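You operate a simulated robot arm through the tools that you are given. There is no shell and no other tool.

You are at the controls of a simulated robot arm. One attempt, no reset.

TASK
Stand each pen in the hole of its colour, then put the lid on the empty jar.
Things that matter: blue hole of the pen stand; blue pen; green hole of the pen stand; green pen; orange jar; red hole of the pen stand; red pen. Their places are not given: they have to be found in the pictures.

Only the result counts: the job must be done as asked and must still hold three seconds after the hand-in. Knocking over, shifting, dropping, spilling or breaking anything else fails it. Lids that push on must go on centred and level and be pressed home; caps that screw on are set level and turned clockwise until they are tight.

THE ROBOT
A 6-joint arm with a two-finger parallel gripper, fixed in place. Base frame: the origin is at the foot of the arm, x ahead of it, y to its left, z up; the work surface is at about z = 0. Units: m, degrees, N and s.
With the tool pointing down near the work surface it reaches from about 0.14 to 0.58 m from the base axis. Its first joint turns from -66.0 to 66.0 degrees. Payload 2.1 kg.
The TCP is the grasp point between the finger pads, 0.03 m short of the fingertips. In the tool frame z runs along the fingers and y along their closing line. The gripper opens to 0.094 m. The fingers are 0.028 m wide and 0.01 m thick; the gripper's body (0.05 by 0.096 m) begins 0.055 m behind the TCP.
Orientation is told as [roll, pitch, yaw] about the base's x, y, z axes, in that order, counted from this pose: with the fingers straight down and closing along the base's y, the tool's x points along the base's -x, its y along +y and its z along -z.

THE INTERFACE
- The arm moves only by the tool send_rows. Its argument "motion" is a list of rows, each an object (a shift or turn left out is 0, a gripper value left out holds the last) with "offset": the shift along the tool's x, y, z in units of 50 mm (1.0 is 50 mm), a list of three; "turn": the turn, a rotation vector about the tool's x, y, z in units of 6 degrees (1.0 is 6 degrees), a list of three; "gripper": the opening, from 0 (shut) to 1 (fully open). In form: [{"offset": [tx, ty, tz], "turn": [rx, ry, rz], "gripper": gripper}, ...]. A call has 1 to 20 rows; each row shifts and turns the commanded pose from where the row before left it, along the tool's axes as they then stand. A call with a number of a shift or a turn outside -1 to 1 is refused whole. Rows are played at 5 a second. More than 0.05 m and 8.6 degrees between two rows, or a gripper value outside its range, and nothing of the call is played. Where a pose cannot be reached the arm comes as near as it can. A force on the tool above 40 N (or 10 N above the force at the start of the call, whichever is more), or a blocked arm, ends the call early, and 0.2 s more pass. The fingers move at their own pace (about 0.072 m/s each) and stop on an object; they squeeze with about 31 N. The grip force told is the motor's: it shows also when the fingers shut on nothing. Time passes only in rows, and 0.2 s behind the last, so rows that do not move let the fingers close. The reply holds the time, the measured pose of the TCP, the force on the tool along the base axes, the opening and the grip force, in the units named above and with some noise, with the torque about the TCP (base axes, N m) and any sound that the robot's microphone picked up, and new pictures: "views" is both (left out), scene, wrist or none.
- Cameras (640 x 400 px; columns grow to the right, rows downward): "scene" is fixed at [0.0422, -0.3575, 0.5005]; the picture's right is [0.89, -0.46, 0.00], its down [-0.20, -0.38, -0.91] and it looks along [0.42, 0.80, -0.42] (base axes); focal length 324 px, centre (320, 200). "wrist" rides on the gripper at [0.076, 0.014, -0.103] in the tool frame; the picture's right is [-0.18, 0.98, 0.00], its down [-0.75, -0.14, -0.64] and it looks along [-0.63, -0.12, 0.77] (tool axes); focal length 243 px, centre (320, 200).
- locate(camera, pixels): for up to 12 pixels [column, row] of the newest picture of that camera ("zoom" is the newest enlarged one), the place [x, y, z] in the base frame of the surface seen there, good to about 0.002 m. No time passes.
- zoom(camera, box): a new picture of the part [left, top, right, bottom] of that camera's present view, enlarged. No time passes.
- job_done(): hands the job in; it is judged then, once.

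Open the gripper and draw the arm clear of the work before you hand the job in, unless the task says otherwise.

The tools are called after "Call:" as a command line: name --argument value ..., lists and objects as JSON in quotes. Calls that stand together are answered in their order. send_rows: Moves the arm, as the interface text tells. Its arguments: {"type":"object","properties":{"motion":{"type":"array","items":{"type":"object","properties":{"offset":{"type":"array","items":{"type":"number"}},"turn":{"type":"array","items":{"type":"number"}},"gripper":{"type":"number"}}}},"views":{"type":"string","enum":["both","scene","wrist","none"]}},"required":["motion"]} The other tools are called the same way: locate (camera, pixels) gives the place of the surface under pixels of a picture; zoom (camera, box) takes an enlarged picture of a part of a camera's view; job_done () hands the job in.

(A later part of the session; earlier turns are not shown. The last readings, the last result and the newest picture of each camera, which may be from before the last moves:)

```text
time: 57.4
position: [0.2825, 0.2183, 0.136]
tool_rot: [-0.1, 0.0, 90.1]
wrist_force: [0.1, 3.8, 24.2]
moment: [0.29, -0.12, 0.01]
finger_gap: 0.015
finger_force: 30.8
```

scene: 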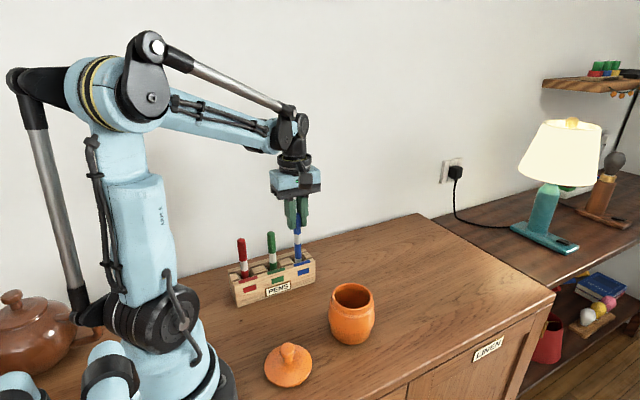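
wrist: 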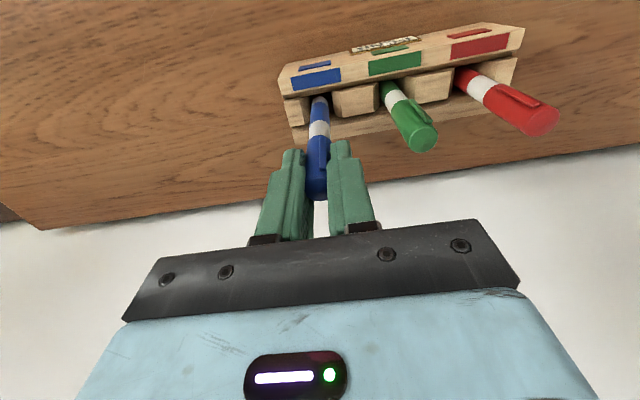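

The vertical force settled at about 25 N, as for the others, so blue is seated. I ease off 1 mm, open partway, and check all three pens.

Call:
send_rows --motion '[{"offset": [0, 0, -0.02]}, {"gripper": 0.3}, {"gripper": 0.35}, {}]' --views "both"

Call:
zoom --camera "scene" --box '[225, 215, 337, 310]'

Call:
zoom --camera "wrist" --box '[230, 40, 470, 210]'

```text
time: 58.4
position: [0.2816, 0.2166, 0.1376]
tool_rot: [-0.1, 0.0, 90.1]
wrist_force: [0.2, -0.5, -0.1]
moment: [0.02, 0.01, 0.0]
finger_gap: 0.0328
finger_force: 0.0
```

scene: 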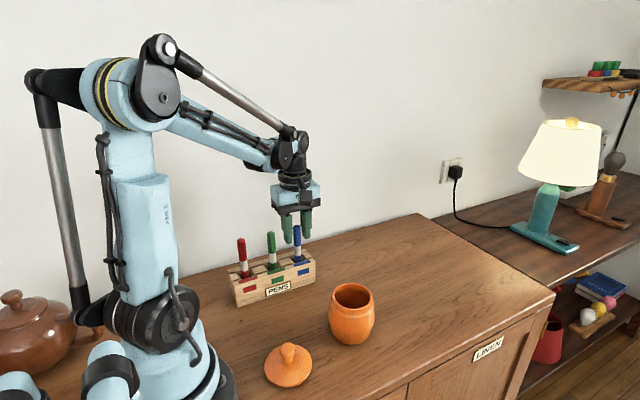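
wrist: 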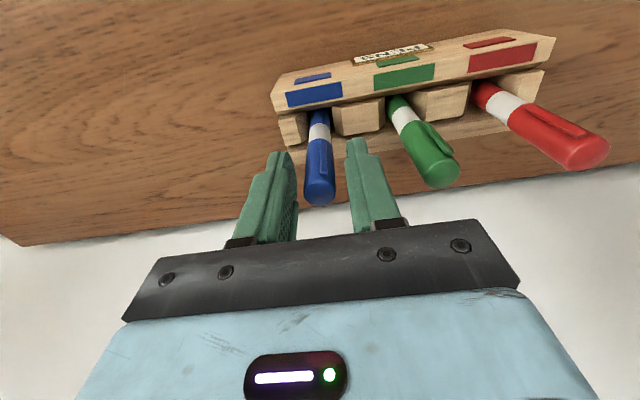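

```text
4.21 times, centred on (281, 262) of scene
```

zoom: 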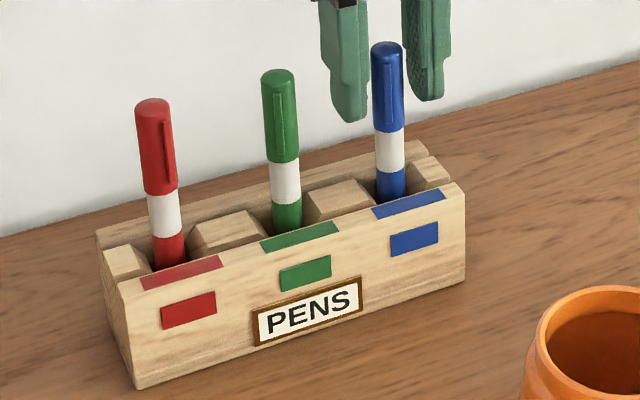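

```text
2.35 times, centred on (350, 125) of wrist
```

zoom: 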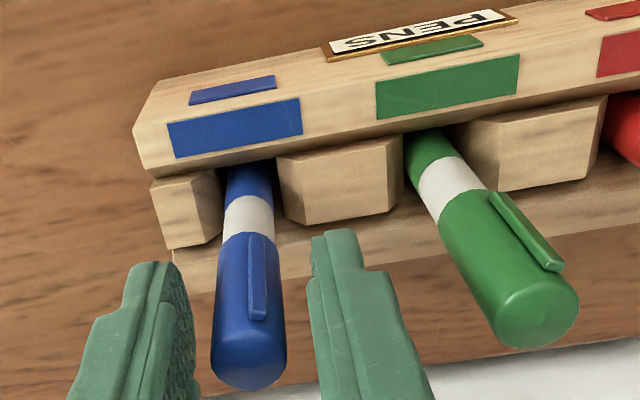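

All three pens stand in the holes of their colours and the jar is empty. I retreat upward and move to look at the lid near (0.17, 0).

Call:
send_rows --motion '[{"offset": [0, 0, -0.3]}, {"offset": [0, 0, -0.5]}, {"offset": [0, 0, -0.6]}, {"offset": [0, 0, -0.6]}, {"offset": [0, 0, -0.4]}, {"offset": [0.707, 0.277, 0]}, {"offset": [0.707, 0.277, 0]}, {"offset": [0.707, 0.277, 0]}, {"offset": [0.707, 0.277, 0]}, {"offset": [0.707, 0.277, 0]}, {"offset": [0.707, 0.277, 0]}, {"offset": [0.707, 0.277, 0]}, {}, {}]' --views "both"

Call:
zoom --camera "scene" --box '[240, 270, 400, 398]'

```text
time: 61.4
position: [0.1858, -0.0322, 0.258]
tool_rot: [0.0, -0.1, 90.2]
wrist_force: [-0.5, -0.2, 0.1]
moment: [0.01, -0.04, 0.04]
finger_gap: 0.0327
finger_force: 0.0
```

scene: 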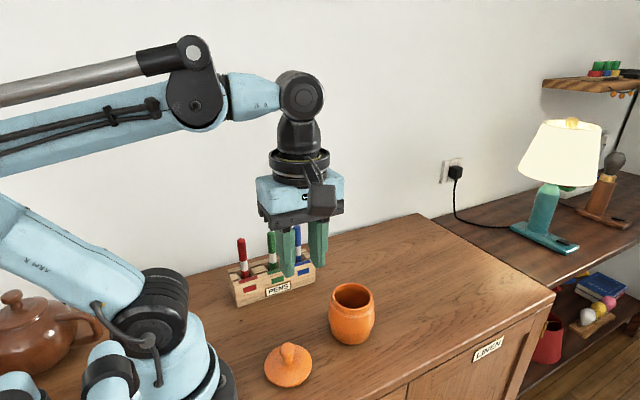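
wrist: 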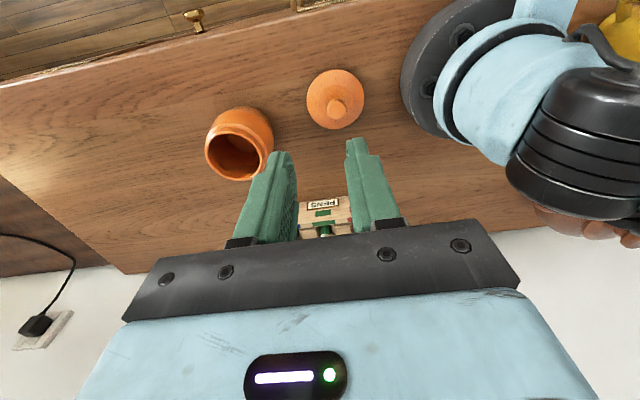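

```text
3.12 times, centred on (320, 334) of scene
```

zoom: 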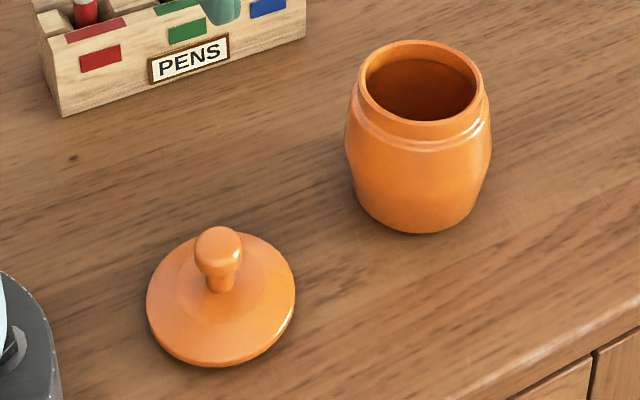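

The lid is a shallow dome with a mushroom knob at wrist (337,108), and the jar is plain-rimmed at (240,140). I zoom in the wrist view to measure both.

Call:
zoom --camera "wrist" --box '[280, 55, 392, 140]'

Call:
locate --camera "wrist" --pixels '[[334, 71], [308, 92], [363, 95], [320, 126], [350, 126], [340, 105], [333, 113], [322, 95], [350, 90], [334, 80], [327, 110], [345, 115]]'

```text
4.71 times, centred on (336, 98) of wrist
```

zoom: 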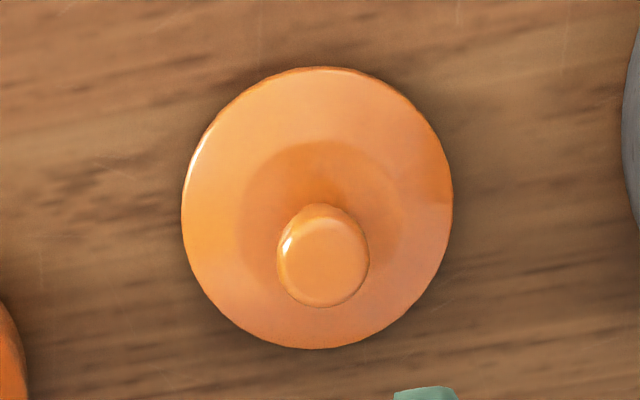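

```text
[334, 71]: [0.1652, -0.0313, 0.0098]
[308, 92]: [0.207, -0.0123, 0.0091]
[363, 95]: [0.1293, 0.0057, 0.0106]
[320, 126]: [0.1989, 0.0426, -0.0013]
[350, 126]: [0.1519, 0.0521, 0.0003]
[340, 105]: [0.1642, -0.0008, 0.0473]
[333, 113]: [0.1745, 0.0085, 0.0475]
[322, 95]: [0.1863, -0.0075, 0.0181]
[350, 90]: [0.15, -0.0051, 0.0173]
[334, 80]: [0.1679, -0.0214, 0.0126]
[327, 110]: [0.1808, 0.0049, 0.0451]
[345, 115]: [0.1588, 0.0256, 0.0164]
```

The zoom shows the lid's outline from (182,205) to (452,190) and the knob centred at (323,256). I locate the outline and the knob.

Call:
locate --camera "zoom" --pixels '[[185, 205], [450, 195], [325, 70], [315, 345], [225, 110], [410, 310], [225, 300], [415, 110], [323, 256], [280, 256], [367, 256], [323, 304]]'

Call:
locate --camera "zoom" --pixels '[[323, 208], [300, 230], [345, 280], [300, 285], [345, 230], [260, 200], [390, 200], [323, 150], [340, 320], [250, 260], [400, 250], [323, 100]]'

Call:
zoom --camera "wrist" --box '[190, 95, 290, 190]'

```text
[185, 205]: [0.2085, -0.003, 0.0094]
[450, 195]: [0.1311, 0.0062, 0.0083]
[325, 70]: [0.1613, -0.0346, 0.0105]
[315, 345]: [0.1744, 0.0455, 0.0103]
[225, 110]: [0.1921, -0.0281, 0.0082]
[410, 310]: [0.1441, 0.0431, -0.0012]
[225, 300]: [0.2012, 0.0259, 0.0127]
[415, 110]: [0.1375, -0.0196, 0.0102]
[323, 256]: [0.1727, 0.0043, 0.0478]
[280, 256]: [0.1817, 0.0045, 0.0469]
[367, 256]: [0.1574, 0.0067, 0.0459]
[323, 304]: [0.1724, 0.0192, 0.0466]
```

```text
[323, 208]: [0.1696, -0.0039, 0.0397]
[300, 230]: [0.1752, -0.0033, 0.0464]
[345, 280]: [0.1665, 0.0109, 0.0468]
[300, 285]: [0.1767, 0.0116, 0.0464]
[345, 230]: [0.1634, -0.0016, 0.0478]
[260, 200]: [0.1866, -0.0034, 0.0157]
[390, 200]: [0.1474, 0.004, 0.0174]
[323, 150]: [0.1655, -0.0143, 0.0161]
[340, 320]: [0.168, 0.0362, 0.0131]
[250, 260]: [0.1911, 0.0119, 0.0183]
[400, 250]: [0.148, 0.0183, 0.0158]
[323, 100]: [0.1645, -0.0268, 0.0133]
```

```text
4.21 times, centred on (240, 142) of wrist
```

zoom: 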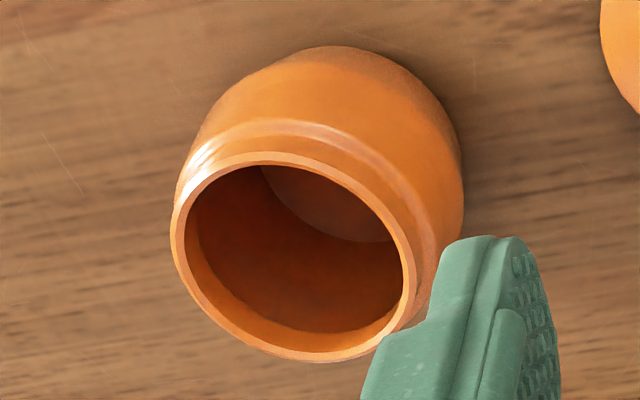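

The lid is centred at about (0.170, 0.005) with radius 0.040, and its knob is about 25 mm wide with its top at z = 0.048. I zoom in on the scene view to see whether the lid has a skirt or a plug, and how the jar's rim looks.

Call:
zoom --camera "scene" --box '[250, 330, 330, 395]'

Call:
zoom --camera "scene" --box '[315, 270, 390, 350]'

```text
6.15 times, centred on (290, 362) of scene
```

zoom: 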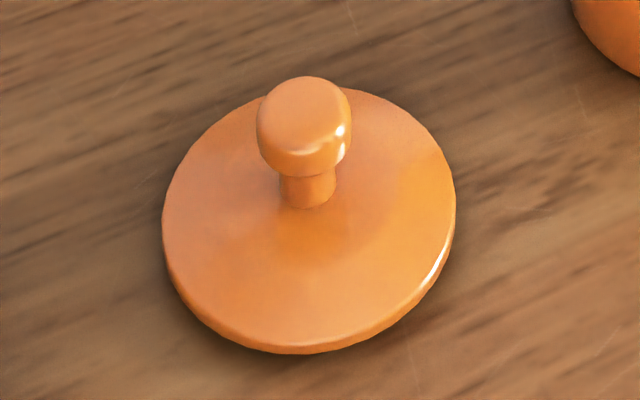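

```text
5.00 times, centred on (352, 310) of scene
```

zoom: 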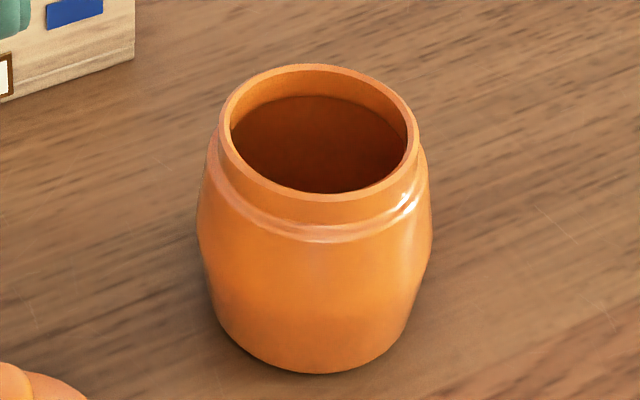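

The lid seems to be a push-on disc sitting on a raised underside, with no threads on the jar's neck. I measure the jar's rim closely in the wrist view.

Call:
zoom --camera "wrist" --box '[190, 95, 290, 190]'

Call:
locate --camera "zoom" --pixels '[[178, 230], [195, 185], [230, 160], [280, 159], [330, 178], [380, 215], [408, 265], [405, 310], [375, 342], [320, 355], [250, 330], [200, 285]]'

Call:
locate --camera "zoom" --pixels '[[182, 250], [205, 175], [260, 156], [305, 166], [355, 193], [397, 240], [410, 290], [392, 328], [350, 352], [285, 346], [225, 312], [188, 265]]'

```text
4.21 times, centred on (240, 142) of wrist
```

zoom: 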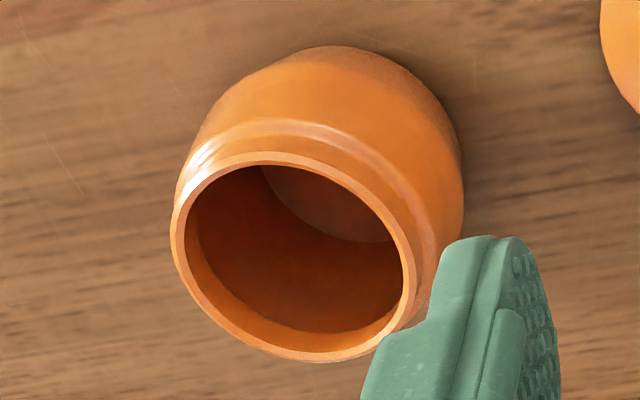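

```text
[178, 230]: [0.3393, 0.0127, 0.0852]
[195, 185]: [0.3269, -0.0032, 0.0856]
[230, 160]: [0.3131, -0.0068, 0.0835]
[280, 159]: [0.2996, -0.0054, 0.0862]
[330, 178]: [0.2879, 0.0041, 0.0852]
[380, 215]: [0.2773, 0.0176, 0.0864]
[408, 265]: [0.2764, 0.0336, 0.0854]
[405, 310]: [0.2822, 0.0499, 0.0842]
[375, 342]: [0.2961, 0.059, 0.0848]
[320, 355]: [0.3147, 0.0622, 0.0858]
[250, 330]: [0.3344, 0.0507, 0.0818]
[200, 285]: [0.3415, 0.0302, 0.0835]
```

```text
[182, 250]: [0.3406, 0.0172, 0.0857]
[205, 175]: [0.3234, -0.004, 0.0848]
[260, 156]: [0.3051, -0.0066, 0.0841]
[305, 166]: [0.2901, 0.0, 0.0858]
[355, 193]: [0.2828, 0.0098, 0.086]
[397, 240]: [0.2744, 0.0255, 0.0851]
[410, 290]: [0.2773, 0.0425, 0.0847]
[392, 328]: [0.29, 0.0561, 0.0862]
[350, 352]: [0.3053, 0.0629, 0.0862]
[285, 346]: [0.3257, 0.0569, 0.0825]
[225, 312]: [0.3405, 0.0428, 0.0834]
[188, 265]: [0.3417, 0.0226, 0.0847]
```

Fitting the rim gives the jar centre (0.3093, 0.028) with an inner radius of about 0.032 and outer about 0.036. I now move above the lid's knob and lower to just over it, opening the fingers to half.

Call:
send_rows --motion '[{"offset": [-0.377, 0.158, 0], "gripper": 0.5}, {"offset": [-0.377, 0.158, 0]}, {"offset": [0, 0, 0.6]}, {"offset": [0, 0, 0.6]}, {"offset": [0, 0, 0.6]}, {"offset": [0, 0, 0.6]}, {"offset": [0, 0, 0.5]}, {}, {}]' --views "both"

Call:
zoom --camera "wrist" --box '[220, 80, 420, 205]'

Call:
zoom --camera "scene" --box '[230, 275, 350, 395]'

```text
time: 63.4
position: [0.1691, 0.0079, 0.1084]
tool_rot: [-0.1, 0.0, 90.2]
wrist_force: [0.3, -0.2, -0.4]
moment: [0.0, 0.02, -0.03]
finger_gap: 0.0472
finger_force: 0.0
```

scene: 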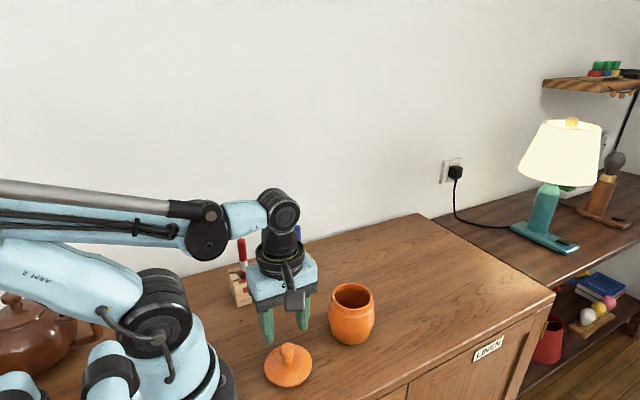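
wrist: 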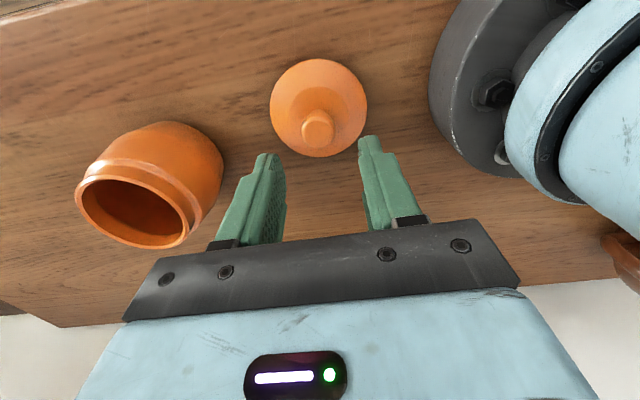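

```text
3.20 times, centred on (320, 142) of wrist
```

zoom: 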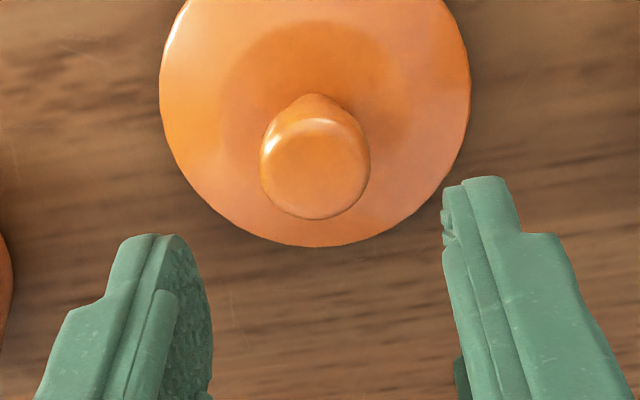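

```text
3.33 times, centred on (290, 335) of scene
```

zoom: 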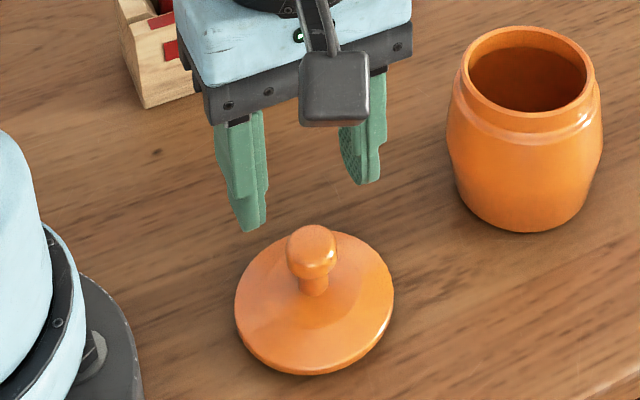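

The knob is centred between the fingers at wrist (318,131). I locate the knob's edges and the lid's outline to refine the y alignment.

Call:
locate --camera "wrist" --pixels '[[318, 131], [303, 130], [334, 130], [318, 146], [318, 118], [271, 108], [366, 107], [317, 156], [319, 60], [285, 73], [352, 72], [290, 140]]'

Call:
locate --camera "scene" --pixels '[[289, 345], [283, 347], [291, 353], [298, 347], [291, 343], [289, 384], [266, 365], [312, 364], [276, 378], [302, 380], [308, 353], [270, 354]]'

```text
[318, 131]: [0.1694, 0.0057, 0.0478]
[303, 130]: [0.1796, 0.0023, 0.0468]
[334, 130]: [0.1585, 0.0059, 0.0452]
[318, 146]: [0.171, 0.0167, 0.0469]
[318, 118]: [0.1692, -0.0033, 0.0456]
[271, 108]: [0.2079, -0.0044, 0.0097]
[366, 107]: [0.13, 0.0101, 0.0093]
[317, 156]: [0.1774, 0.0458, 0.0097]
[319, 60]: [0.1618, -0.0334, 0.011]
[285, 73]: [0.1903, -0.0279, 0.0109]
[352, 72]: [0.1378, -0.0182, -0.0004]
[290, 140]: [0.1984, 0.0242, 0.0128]
```

```text
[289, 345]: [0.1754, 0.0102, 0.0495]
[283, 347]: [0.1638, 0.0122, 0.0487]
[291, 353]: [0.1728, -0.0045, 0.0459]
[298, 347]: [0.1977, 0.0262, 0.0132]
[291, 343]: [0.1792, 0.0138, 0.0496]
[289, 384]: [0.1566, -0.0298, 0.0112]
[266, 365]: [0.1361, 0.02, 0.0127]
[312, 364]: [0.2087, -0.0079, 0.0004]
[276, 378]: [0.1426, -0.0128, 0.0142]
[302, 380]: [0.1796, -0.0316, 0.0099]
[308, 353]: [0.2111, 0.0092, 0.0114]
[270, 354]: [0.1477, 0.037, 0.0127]
```

The knob centre (0.169, 0.0065) and the lid centre (0.169, 0.006) agree and lie under the TCP. I descend 50 mm so the tips flank the knob above the lid's surface, then close.

Call:
send_rows --motion '[{"offset": [0.016, 0, 0.3]}, {"offset": [0, 0, 0.3]}, {"offset": [0, 0, 0.2]}, {"offset": [0, 0, 0.2]}, {}, {"gripper": 0.35}, {"gripper": 0.3}, {"gripper": 0.1}, {"gripper": 0}, {}]' --views "both"

Call:
zoom --camera "wrist" --box '[220, 80, 420, 205]'

Call:
zoom --camera "scene" --box '[230, 275, 350, 395]'

```text
time: 65.6
position: [0.168, 0.008, 0.0612]
tool_rot: [-0.1, -0.1, 90.1]
wrist_force: [0.3, -0.2, 0.2]
moment: [0.03, 0.01, -0.01]
finger_gap: 0.0239
finger_force: 31.1
```

scene: 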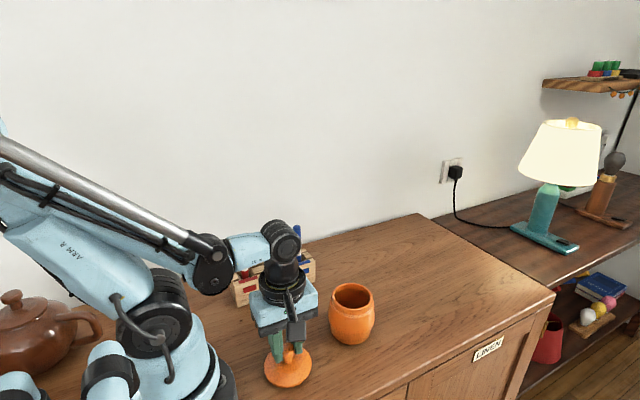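
wrist: 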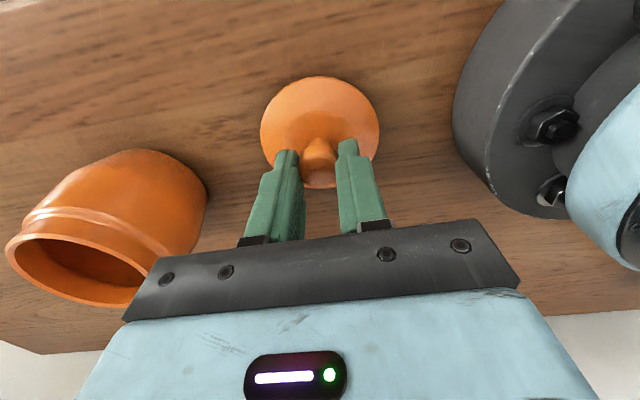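

```text
3.20 times, centred on (320, 142) of wrist
```

zoom: 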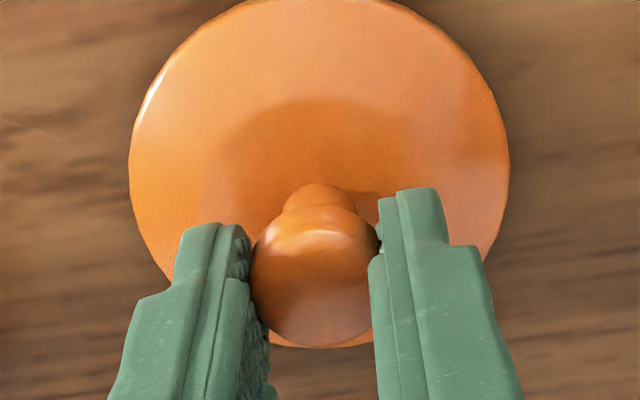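

```text
3.33 times, centred on (290, 335) of scene
```

zoom: 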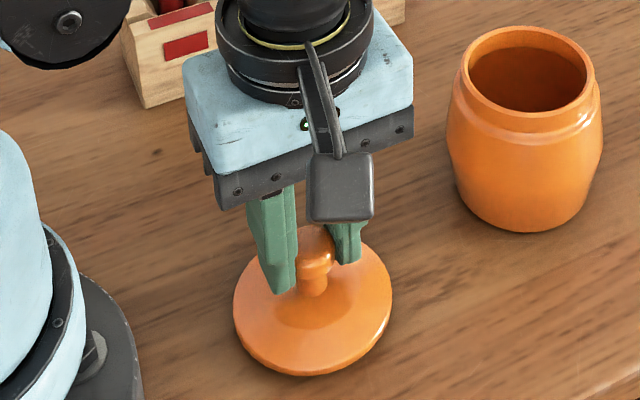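

The knob is gripped at 24 mm with no side load. I lift the lid 110 mm and check that it hangs level.

Call:
send_rows --motion '[{"offset": [0, 0, -0.2]}, {"offset": [0, 0, -0.4]}, {"offset": [0, 0, -0.5]}, {"offset": [0, 0, -0.5]}, {"offset": [0, 0, -0.6]}, {}, {}]' --views "both"

Call:
zoom --camera "wrist" --box '[220, 60, 420, 205]'

Call:
zoom --camera "scene" --box '[230, 230, 350, 350]'

```text
time: 67.2
position: [0.1678, 0.0055, 0.1714]
tool_rot: [0.0, 0.0, 90.1]
wrist_force: [-0.9, 0.8, -0.7]
moment: [0.02, -0.01, 0.03]
finger_gap: 0.0241
finger_force: 30.9
```

scene: 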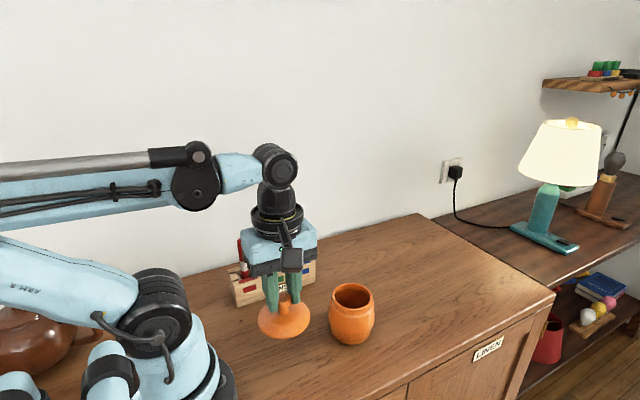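
wrist: 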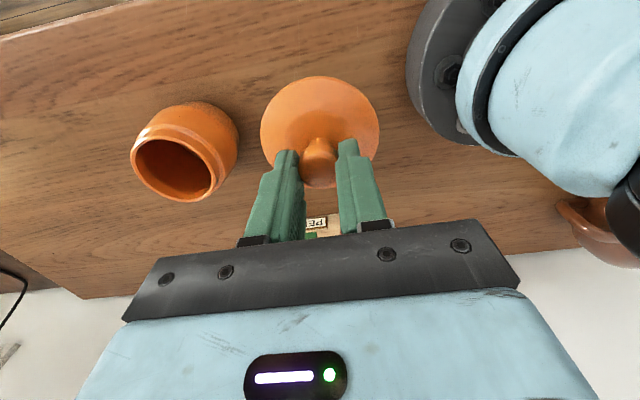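

```text
2.76 times, centred on (320, 132) of wrist
```

zoom: 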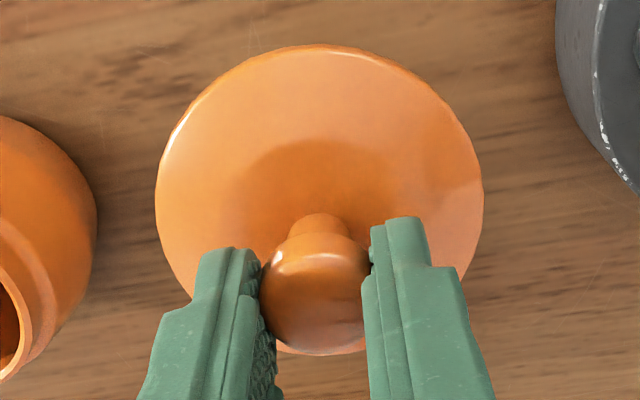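

```text
3.33 times, centred on (290, 290) of scene
```

zoom: 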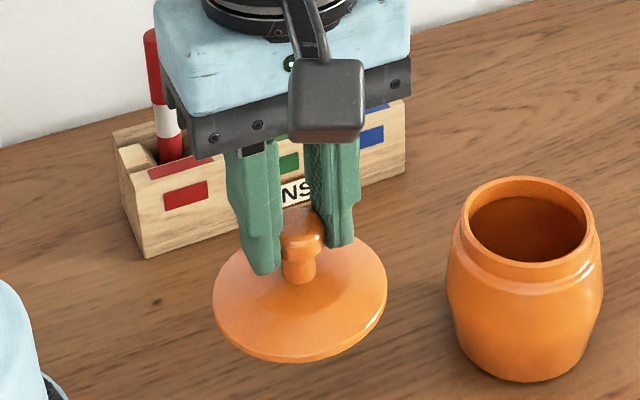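

The lid hangs from the knob with little visible tilt. I locate points on its rim to measure the tilt and its centre relative to the TCP.

Call:
locate --camera "wrist" --pixels '[[263, 125], [377, 125], [320, 78], [285, 90], [355, 88], [271, 105], [370, 105], [300, 81], [340, 81], [275, 150], [320, 130], [320, 100]]'

Call:
locate --camera "scene" --pixels '[[259, 316], [308, 314], [283, 336], [268, 330], [298, 330], [262, 325], [305, 322], [275, 334], [291, 334], [300, 303], [265, 305], [283, 325]]'

```text
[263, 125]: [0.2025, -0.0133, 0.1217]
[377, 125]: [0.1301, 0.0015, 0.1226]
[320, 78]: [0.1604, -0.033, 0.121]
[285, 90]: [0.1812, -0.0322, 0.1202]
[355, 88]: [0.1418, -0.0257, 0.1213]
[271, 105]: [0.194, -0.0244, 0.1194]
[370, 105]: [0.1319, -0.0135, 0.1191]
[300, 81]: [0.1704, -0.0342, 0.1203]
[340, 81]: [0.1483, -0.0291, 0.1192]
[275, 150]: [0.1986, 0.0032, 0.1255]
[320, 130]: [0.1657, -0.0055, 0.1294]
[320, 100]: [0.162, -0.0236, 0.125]
```

```text
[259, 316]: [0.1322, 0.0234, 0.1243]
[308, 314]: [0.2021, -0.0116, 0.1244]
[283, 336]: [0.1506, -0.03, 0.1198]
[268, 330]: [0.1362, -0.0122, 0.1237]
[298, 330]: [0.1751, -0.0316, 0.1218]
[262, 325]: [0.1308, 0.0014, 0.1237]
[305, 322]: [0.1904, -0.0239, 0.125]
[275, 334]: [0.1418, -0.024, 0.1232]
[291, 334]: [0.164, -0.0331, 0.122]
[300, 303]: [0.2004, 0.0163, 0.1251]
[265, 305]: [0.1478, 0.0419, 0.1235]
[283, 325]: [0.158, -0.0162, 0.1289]
```

The lid is level within about a degree or two and centred on the TCP at (0.168, 0.0055). I carry it over the jar at (0.3093, 0.028), keeping its underside about 25 mm above the rim.

Call:
send_rows --motion '[{"offset": [-0.1125, -0.7075, 0]}, {"offset": [-0.1125, -0.7075, 0]}, {"offset": [-0.1125, -0.7075, 0]}, {"offset": [-0.1125, -0.7075, 0]}, {}, {}, {}]' --views "both"

Call:
zoom --camera "wrist" --box '[220, 60, 420, 205]'

Call:
zoom --camera "scene" --box '[290, 240, 410, 360]'

```text
time: 68.8
position: [0.3095, 0.0299, 0.1728]
tool_rot: [0.0, 0.1, 90.1]
wrist_force: [1.1, 0.7, -1.2]
moment: [0.03, -0.03, 0.01]
finger_gap: 0.0235
finger_force: 31.3
```

scene: 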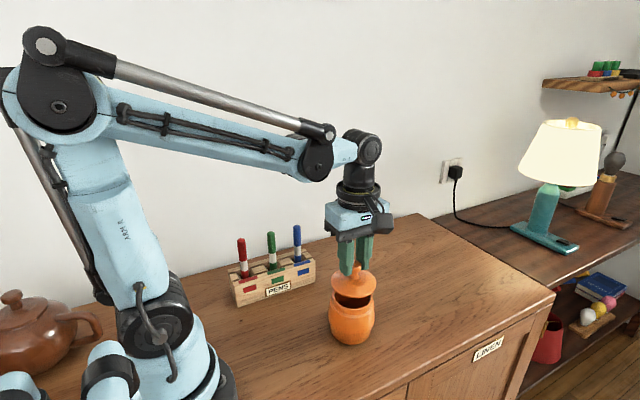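
wrist: 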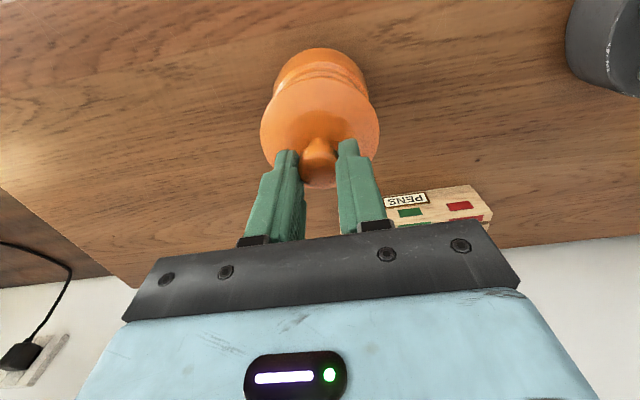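

```text
2.76 times, centred on (320, 132) of wrist
```

zoom: 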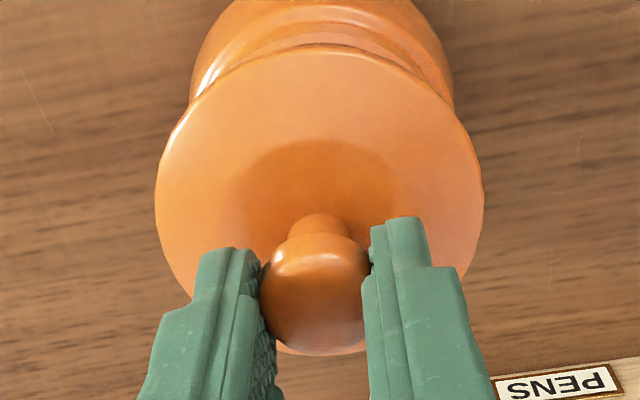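

```text
3.33 times, centred on (350, 300) of scene
```

zoom: 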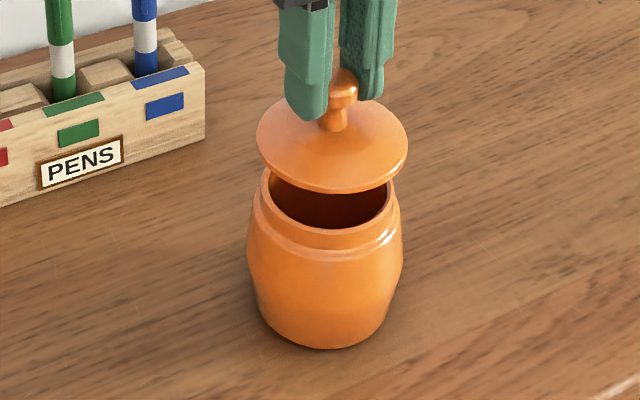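

The lid is above the jar. I locate its rim again in both views, plus the jar's visible rim in the scene view, to correct the centring.

Call:
locate --camera "wrist" --pixels '[[263, 125], [377, 125], [320, 78], [285, 90], [355, 88], [271, 105], [370, 105], [300, 81], [340, 81], [366, 98], [275, 100], [310, 79]]'

Call:
zoom --camera "scene" --box '[325, 260, 385, 320]'

```text
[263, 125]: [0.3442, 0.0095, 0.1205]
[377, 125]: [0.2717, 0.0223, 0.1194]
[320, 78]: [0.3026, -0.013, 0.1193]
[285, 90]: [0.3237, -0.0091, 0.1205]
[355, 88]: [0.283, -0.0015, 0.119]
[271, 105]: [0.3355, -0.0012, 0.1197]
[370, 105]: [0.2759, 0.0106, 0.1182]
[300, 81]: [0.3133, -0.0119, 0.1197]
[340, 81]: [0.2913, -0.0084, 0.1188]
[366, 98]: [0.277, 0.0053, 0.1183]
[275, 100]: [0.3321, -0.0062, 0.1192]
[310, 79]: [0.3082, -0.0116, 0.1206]
```

```text
6.67 times, centred on (355, 290) of scene
```

zoom: 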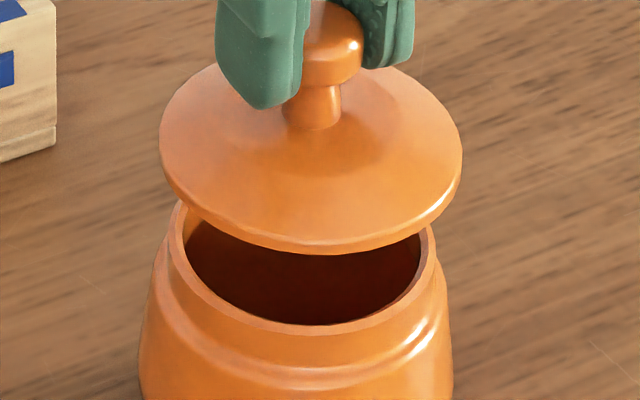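

I locate the lid's edge and the jar's rim in this same enlarged scene view to compare their centres directly.

Call:
locate --camera "zoom" --pixels '[[163, 135], [459, 150], [320, 245], [200, 205], [250, 235], [400, 225], [440, 195], [178, 170], [230, 75], [420, 85], [280, 243], [360, 240]]'

Call:
locate --camera "zoom" --pixels '[[177, 240], [195, 275], [230, 305], [270, 323], [310, 328], [350, 325], [390, 305], [415, 280], [430, 245], [210, 291], [290, 327], [370, 317]]'

```text
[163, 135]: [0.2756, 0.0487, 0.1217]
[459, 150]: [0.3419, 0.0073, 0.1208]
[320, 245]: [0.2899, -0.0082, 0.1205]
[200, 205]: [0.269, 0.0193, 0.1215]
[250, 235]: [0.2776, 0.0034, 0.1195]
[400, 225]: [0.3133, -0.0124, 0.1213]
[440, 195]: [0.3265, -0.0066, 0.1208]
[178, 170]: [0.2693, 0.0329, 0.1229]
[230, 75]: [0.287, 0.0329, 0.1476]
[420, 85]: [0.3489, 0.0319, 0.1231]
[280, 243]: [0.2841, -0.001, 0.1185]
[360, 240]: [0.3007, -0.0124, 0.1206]
```

```text
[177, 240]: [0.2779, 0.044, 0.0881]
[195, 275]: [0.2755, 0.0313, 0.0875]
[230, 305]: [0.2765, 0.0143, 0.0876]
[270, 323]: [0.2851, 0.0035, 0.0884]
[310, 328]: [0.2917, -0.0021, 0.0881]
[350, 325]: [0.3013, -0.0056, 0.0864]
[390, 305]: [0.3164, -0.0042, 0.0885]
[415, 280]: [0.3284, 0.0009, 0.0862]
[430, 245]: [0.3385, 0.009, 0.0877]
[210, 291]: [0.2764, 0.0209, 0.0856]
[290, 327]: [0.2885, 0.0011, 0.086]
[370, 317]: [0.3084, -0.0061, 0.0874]
```

Both fits agree: lid centre (0.3095, 0.0275) over jar centre (0.309, 0.028), well within a millimetre. I lower 18 mm and look just before contact.

Call:
send_rows --motion '[{"offset": [-0.008, 0, 0.12]}, {"offset": [0, 0, 0.12]}, {"offset": [0, 0, 0.12]}, {}, {}]' --views "both"

Call:
zoom --camera "scene" --box '[320, 265, 385, 330]'

Call:
zoom --camera "wrist" --box '[240, 40, 400, 200]'

```text
time: 70.0
position: [0.3114, 0.0305, 0.1534]
tool_rot: [-0.1, 0.0, 90.1]
wrist_force: [0.7, 1.0, -0.9]
moment: [0.0, 0.02, 0.02]
finger_gap: 0.0239
finger_force: 31.1
```

scene: 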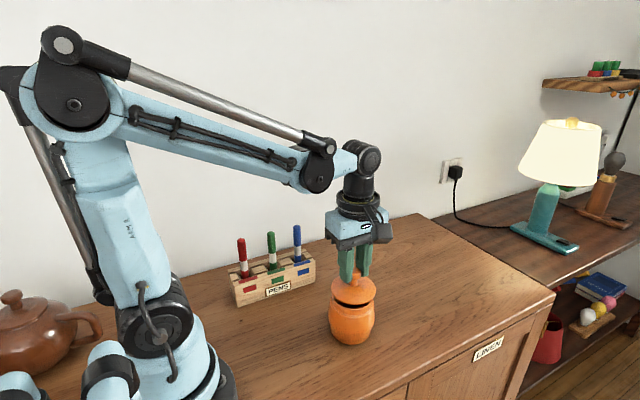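
wrist: 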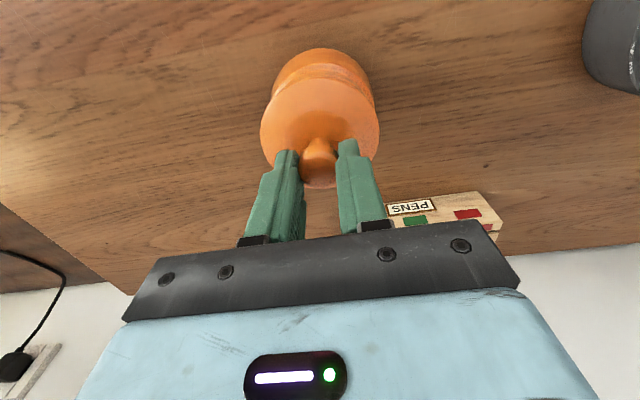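

```text
6.15 times, centred on (352, 298) of scene
```

zoom: 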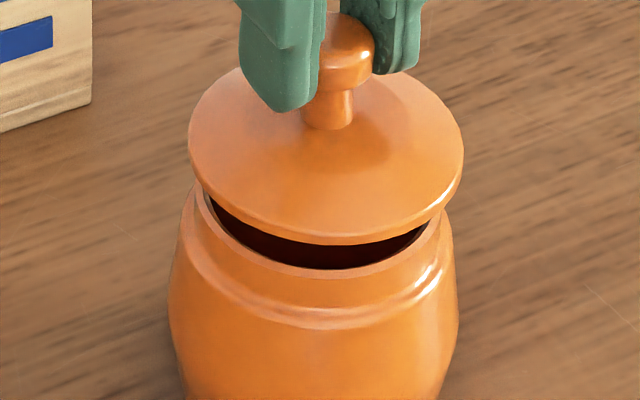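

```text
2.50 times, centred on (320, 120) of wrist
```

zoom: 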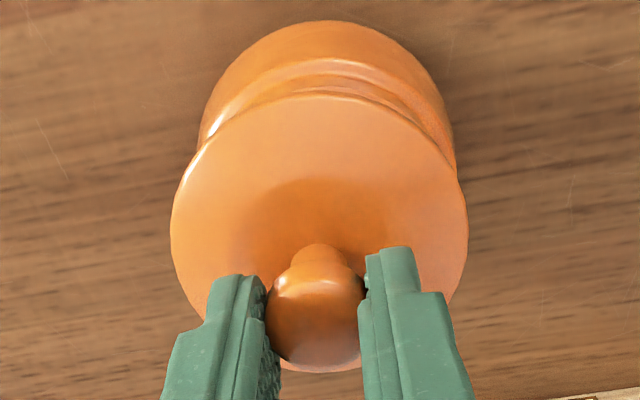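

The lid is now just above the rim. The pose reading shows x = 0.311, so I check the lid and rim centres once more in the scene zoom.

Call:
zoom --camera "scene" --box '[320, 265, 385, 330]'

Call:
locate --camera "zoom" --pixels '[[191, 135], [460, 160], [320, 235], [210, 195], [250, 222], [400, 222], [440, 195], [198, 170], [235, 78], [430, 95], [285, 233], [360, 235]]'

Call:
locate --camera "zoom" --pixels '[[201, 205], [215, 228], [235, 247], [270, 265], [310, 273], [350, 271], [390, 258], [420, 238], [440, 218], [290, 270], [330, 273], [370, 266]]'

Call:
locate --camera "wrist" --pixels '[[263, 125], [377, 125], [320, 79], [285, 90], [355, 90], [271, 105], [370, 105], [300, 82], [340, 83], [366, 98], [275, 100], [310, 80]]'

```text
6.15 times, centred on (352, 298) of scene
```

zoom: 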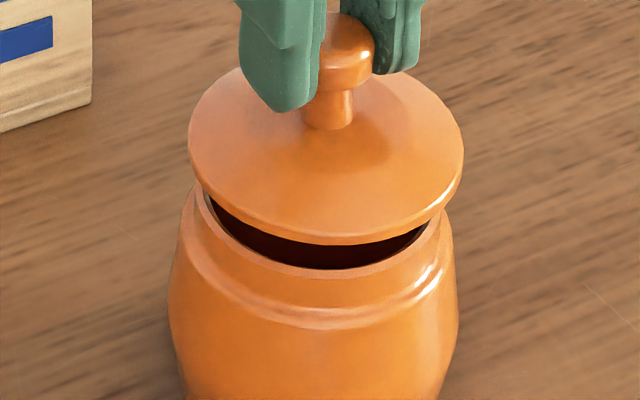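

```text
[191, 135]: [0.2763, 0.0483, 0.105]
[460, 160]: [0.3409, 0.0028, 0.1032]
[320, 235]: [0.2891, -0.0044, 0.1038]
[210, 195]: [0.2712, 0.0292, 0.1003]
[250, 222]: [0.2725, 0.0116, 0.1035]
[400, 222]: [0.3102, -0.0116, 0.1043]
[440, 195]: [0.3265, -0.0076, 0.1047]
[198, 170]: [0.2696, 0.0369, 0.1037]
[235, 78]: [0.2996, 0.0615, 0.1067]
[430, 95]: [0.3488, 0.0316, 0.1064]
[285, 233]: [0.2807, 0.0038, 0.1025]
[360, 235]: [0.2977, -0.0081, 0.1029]
```

```text
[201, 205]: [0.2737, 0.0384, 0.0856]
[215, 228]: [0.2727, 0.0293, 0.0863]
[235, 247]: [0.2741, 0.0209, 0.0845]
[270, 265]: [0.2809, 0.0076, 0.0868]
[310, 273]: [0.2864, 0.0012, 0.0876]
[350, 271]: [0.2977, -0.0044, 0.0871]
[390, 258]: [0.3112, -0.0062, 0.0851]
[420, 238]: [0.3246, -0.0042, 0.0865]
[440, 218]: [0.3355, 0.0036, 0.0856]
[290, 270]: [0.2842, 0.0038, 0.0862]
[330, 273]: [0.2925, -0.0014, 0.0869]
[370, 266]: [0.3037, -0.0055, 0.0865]
```

```text
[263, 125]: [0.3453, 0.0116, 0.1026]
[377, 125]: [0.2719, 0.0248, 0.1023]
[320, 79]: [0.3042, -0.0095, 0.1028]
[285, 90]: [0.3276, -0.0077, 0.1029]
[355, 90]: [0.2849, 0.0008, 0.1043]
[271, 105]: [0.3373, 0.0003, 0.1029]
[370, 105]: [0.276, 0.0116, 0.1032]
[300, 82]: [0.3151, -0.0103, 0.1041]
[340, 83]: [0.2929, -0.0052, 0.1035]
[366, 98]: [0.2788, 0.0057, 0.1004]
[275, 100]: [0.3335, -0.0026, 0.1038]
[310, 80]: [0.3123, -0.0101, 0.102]
```

Estimates suggest the lid may sit 1 to 2 mm too far in +x. I zoom in closely on the left and right edges to compare the overhang.

Call:
zoom --camera "scene" --box '[322, 275, 346, 305]'

Call:
zoom --camera "scene" --box '[358, 275, 382, 305]'

Call:
zoom --camera "wrist" --box '[250, 40, 390, 128]'

```text
13.33 times, centred on (334, 290) of scene
```

zoom: 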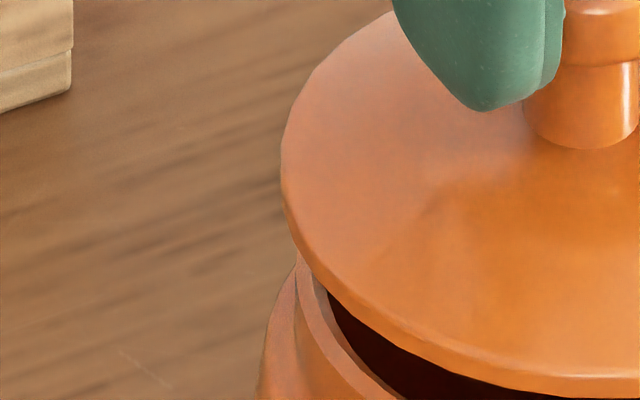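

```text
13.33 times, centred on (370, 290) of scene
```

zoom: 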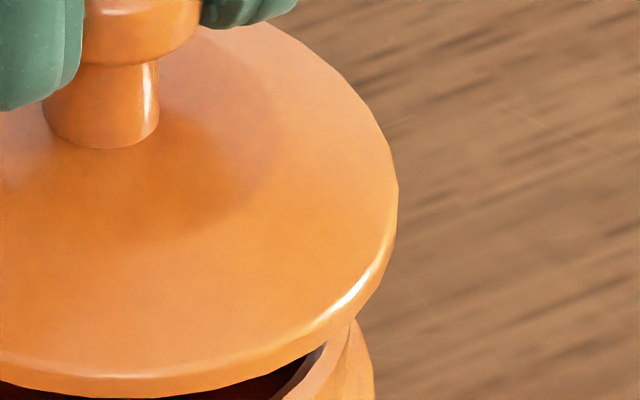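

```text
4.55 times, centred on (320, 84) of wrist
```

zoom: 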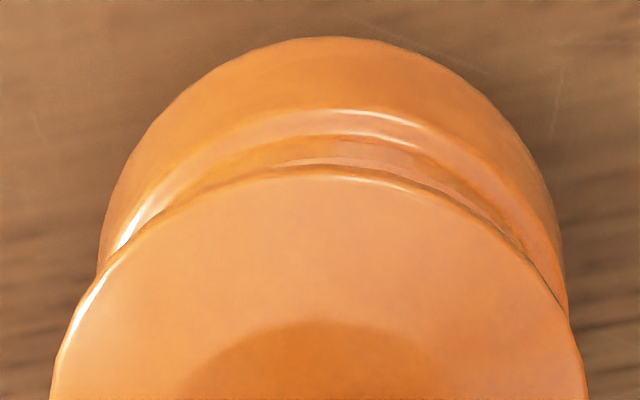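

Together the edge views, the pose reading and the fits say the lid is about 1.8 mm too far in +x and 1.4 mm in +y. I correct for that at this height and check the symmetry again.

Call:
send_rows --motion '[{"offset": [0.028, 0.036, 0]}, {}, {}, {}]' --views "both"

Call:
zoom --camera "scene" --box '[322, 275, 346, 305]'

Call:
zoom --camera "scene" --box '[358, 275, 382, 305]'

Call:
zoom --camera "wrist" --box '[250, 40, 390, 128]'

```text
time: 71.0
position: [0.31, 0.0281, 0.1555]
tool_rot: [-0.1, -0.1, 90.1]
wrist_force: [0.2, 0.2, -0.5]
moment: [-0.01, 0.0, 0.0]
finger_gap: 0.0239
finger_force: 31.2
```

scene: 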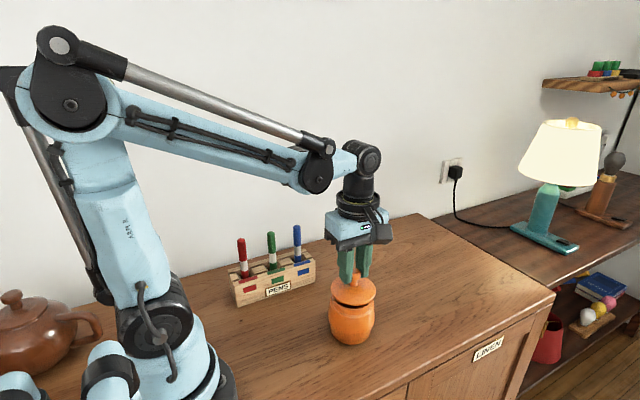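
wrist: 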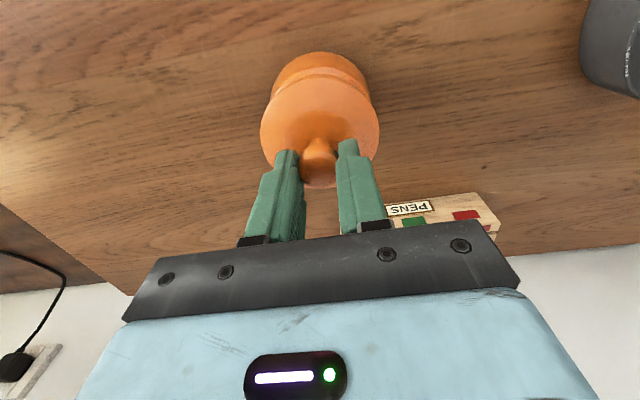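

```text
13.33 times, centred on (334, 290) of scene
```

zoom: 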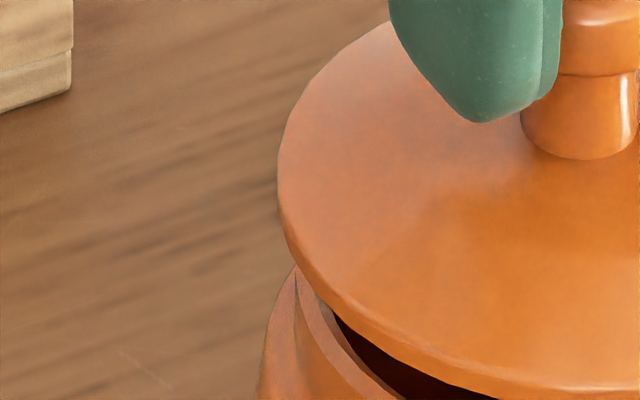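

```text
13.33 times, centred on (370, 290) of scene
```

zoom: 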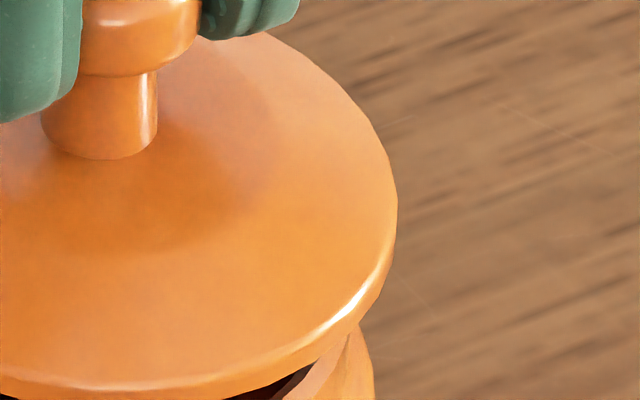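

```text
4.55 times, centred on (320, 84) of wrist
```

zoom: 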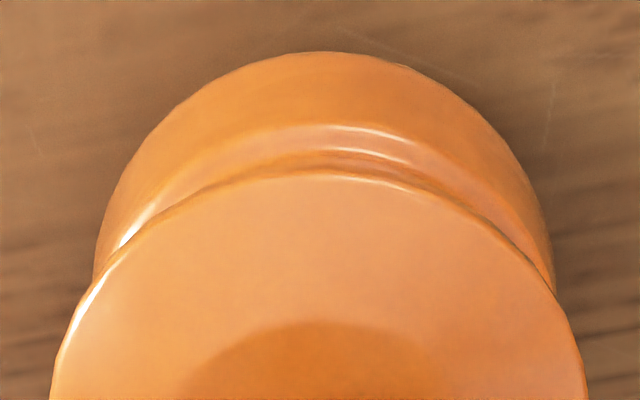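

The scene edges now look symmetric to within about 0.2 mm. I check the wrist view's left and right extremes of the lid and the jar body more closely.

Call:
zoom --camera "wrist" --box '[255, 75, 303, 140]'

Call:
zoom --camera "wrist" --box '[340, 75, 388, 140]'

Call:
zoom --camera "wrist" --box '[260, 40, 380, 100]'

```text
6.15 times, centred on (279, 108) of wrist
```

zoom: 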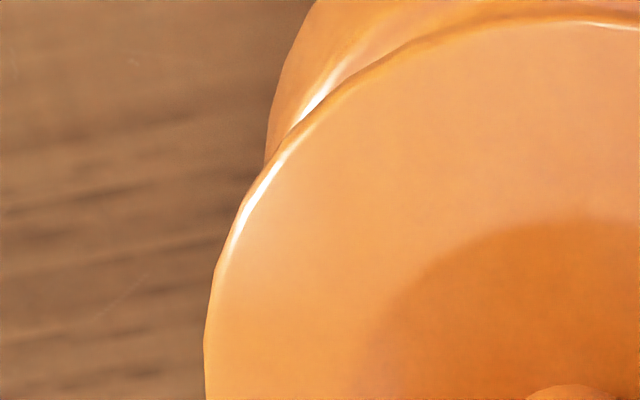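

```text
6.15 times, centred on (364, 108) of wrist
```

zoom: 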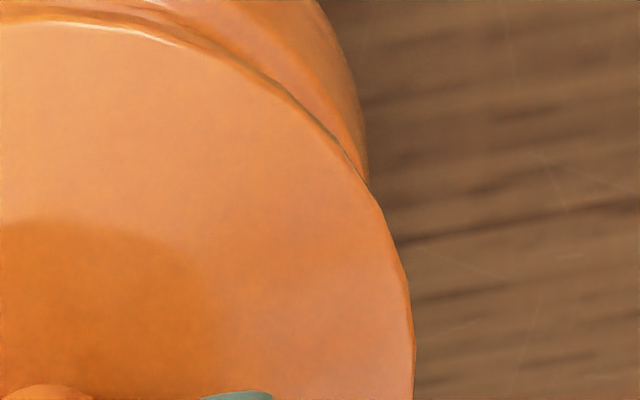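

```text
5.33 times, centred on (320, 70) of wrist
```

zoom: 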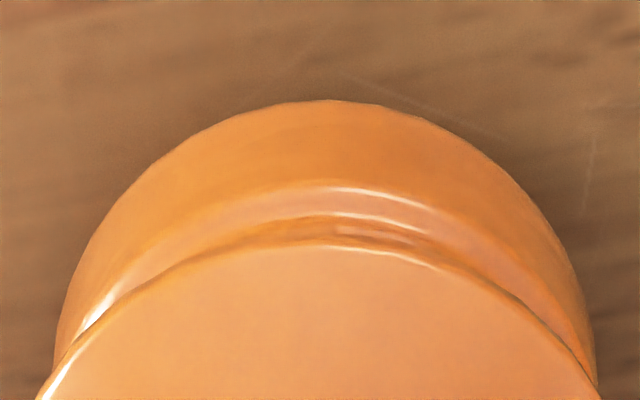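

Lid and jar centres agree to about 1 mm in this view. I take one more set of locations on the lid's edge from both cameras to settle the remaining offset.

Call:
locate --camera "wrist" --pixels '[[262, 130], [377, 130], [320, 80], [290, 88], [350, 88], [271, 107], [369, 107], [304, 82], [336, 82], [362, 98], [278, 98], [312, 81]]'

Call:
locate --camera "scene" --pixels '[[331.5, 287], [375.3, 289], [352, 303], [334, 295], [340, 300], [364, 301], [371, 297], [332, 291], [375, 286], [346, 302], [358, 303], [337, 279]]'

```text
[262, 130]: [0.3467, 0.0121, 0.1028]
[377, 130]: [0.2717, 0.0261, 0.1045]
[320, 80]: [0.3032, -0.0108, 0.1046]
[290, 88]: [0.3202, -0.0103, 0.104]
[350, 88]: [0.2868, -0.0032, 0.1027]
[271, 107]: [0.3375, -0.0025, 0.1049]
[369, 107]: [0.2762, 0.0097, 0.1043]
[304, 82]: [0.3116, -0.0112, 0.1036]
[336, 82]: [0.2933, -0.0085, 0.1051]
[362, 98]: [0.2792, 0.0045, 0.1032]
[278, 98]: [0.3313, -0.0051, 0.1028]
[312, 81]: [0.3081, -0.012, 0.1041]
```

```text
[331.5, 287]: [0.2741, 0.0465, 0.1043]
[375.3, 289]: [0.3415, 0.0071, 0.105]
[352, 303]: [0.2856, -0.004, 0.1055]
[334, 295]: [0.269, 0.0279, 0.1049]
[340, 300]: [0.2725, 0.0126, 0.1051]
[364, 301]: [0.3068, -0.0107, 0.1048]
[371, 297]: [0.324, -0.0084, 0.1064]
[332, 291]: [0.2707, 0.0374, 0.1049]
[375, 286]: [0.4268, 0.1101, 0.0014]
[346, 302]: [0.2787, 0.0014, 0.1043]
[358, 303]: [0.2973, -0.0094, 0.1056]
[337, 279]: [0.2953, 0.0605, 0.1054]
```

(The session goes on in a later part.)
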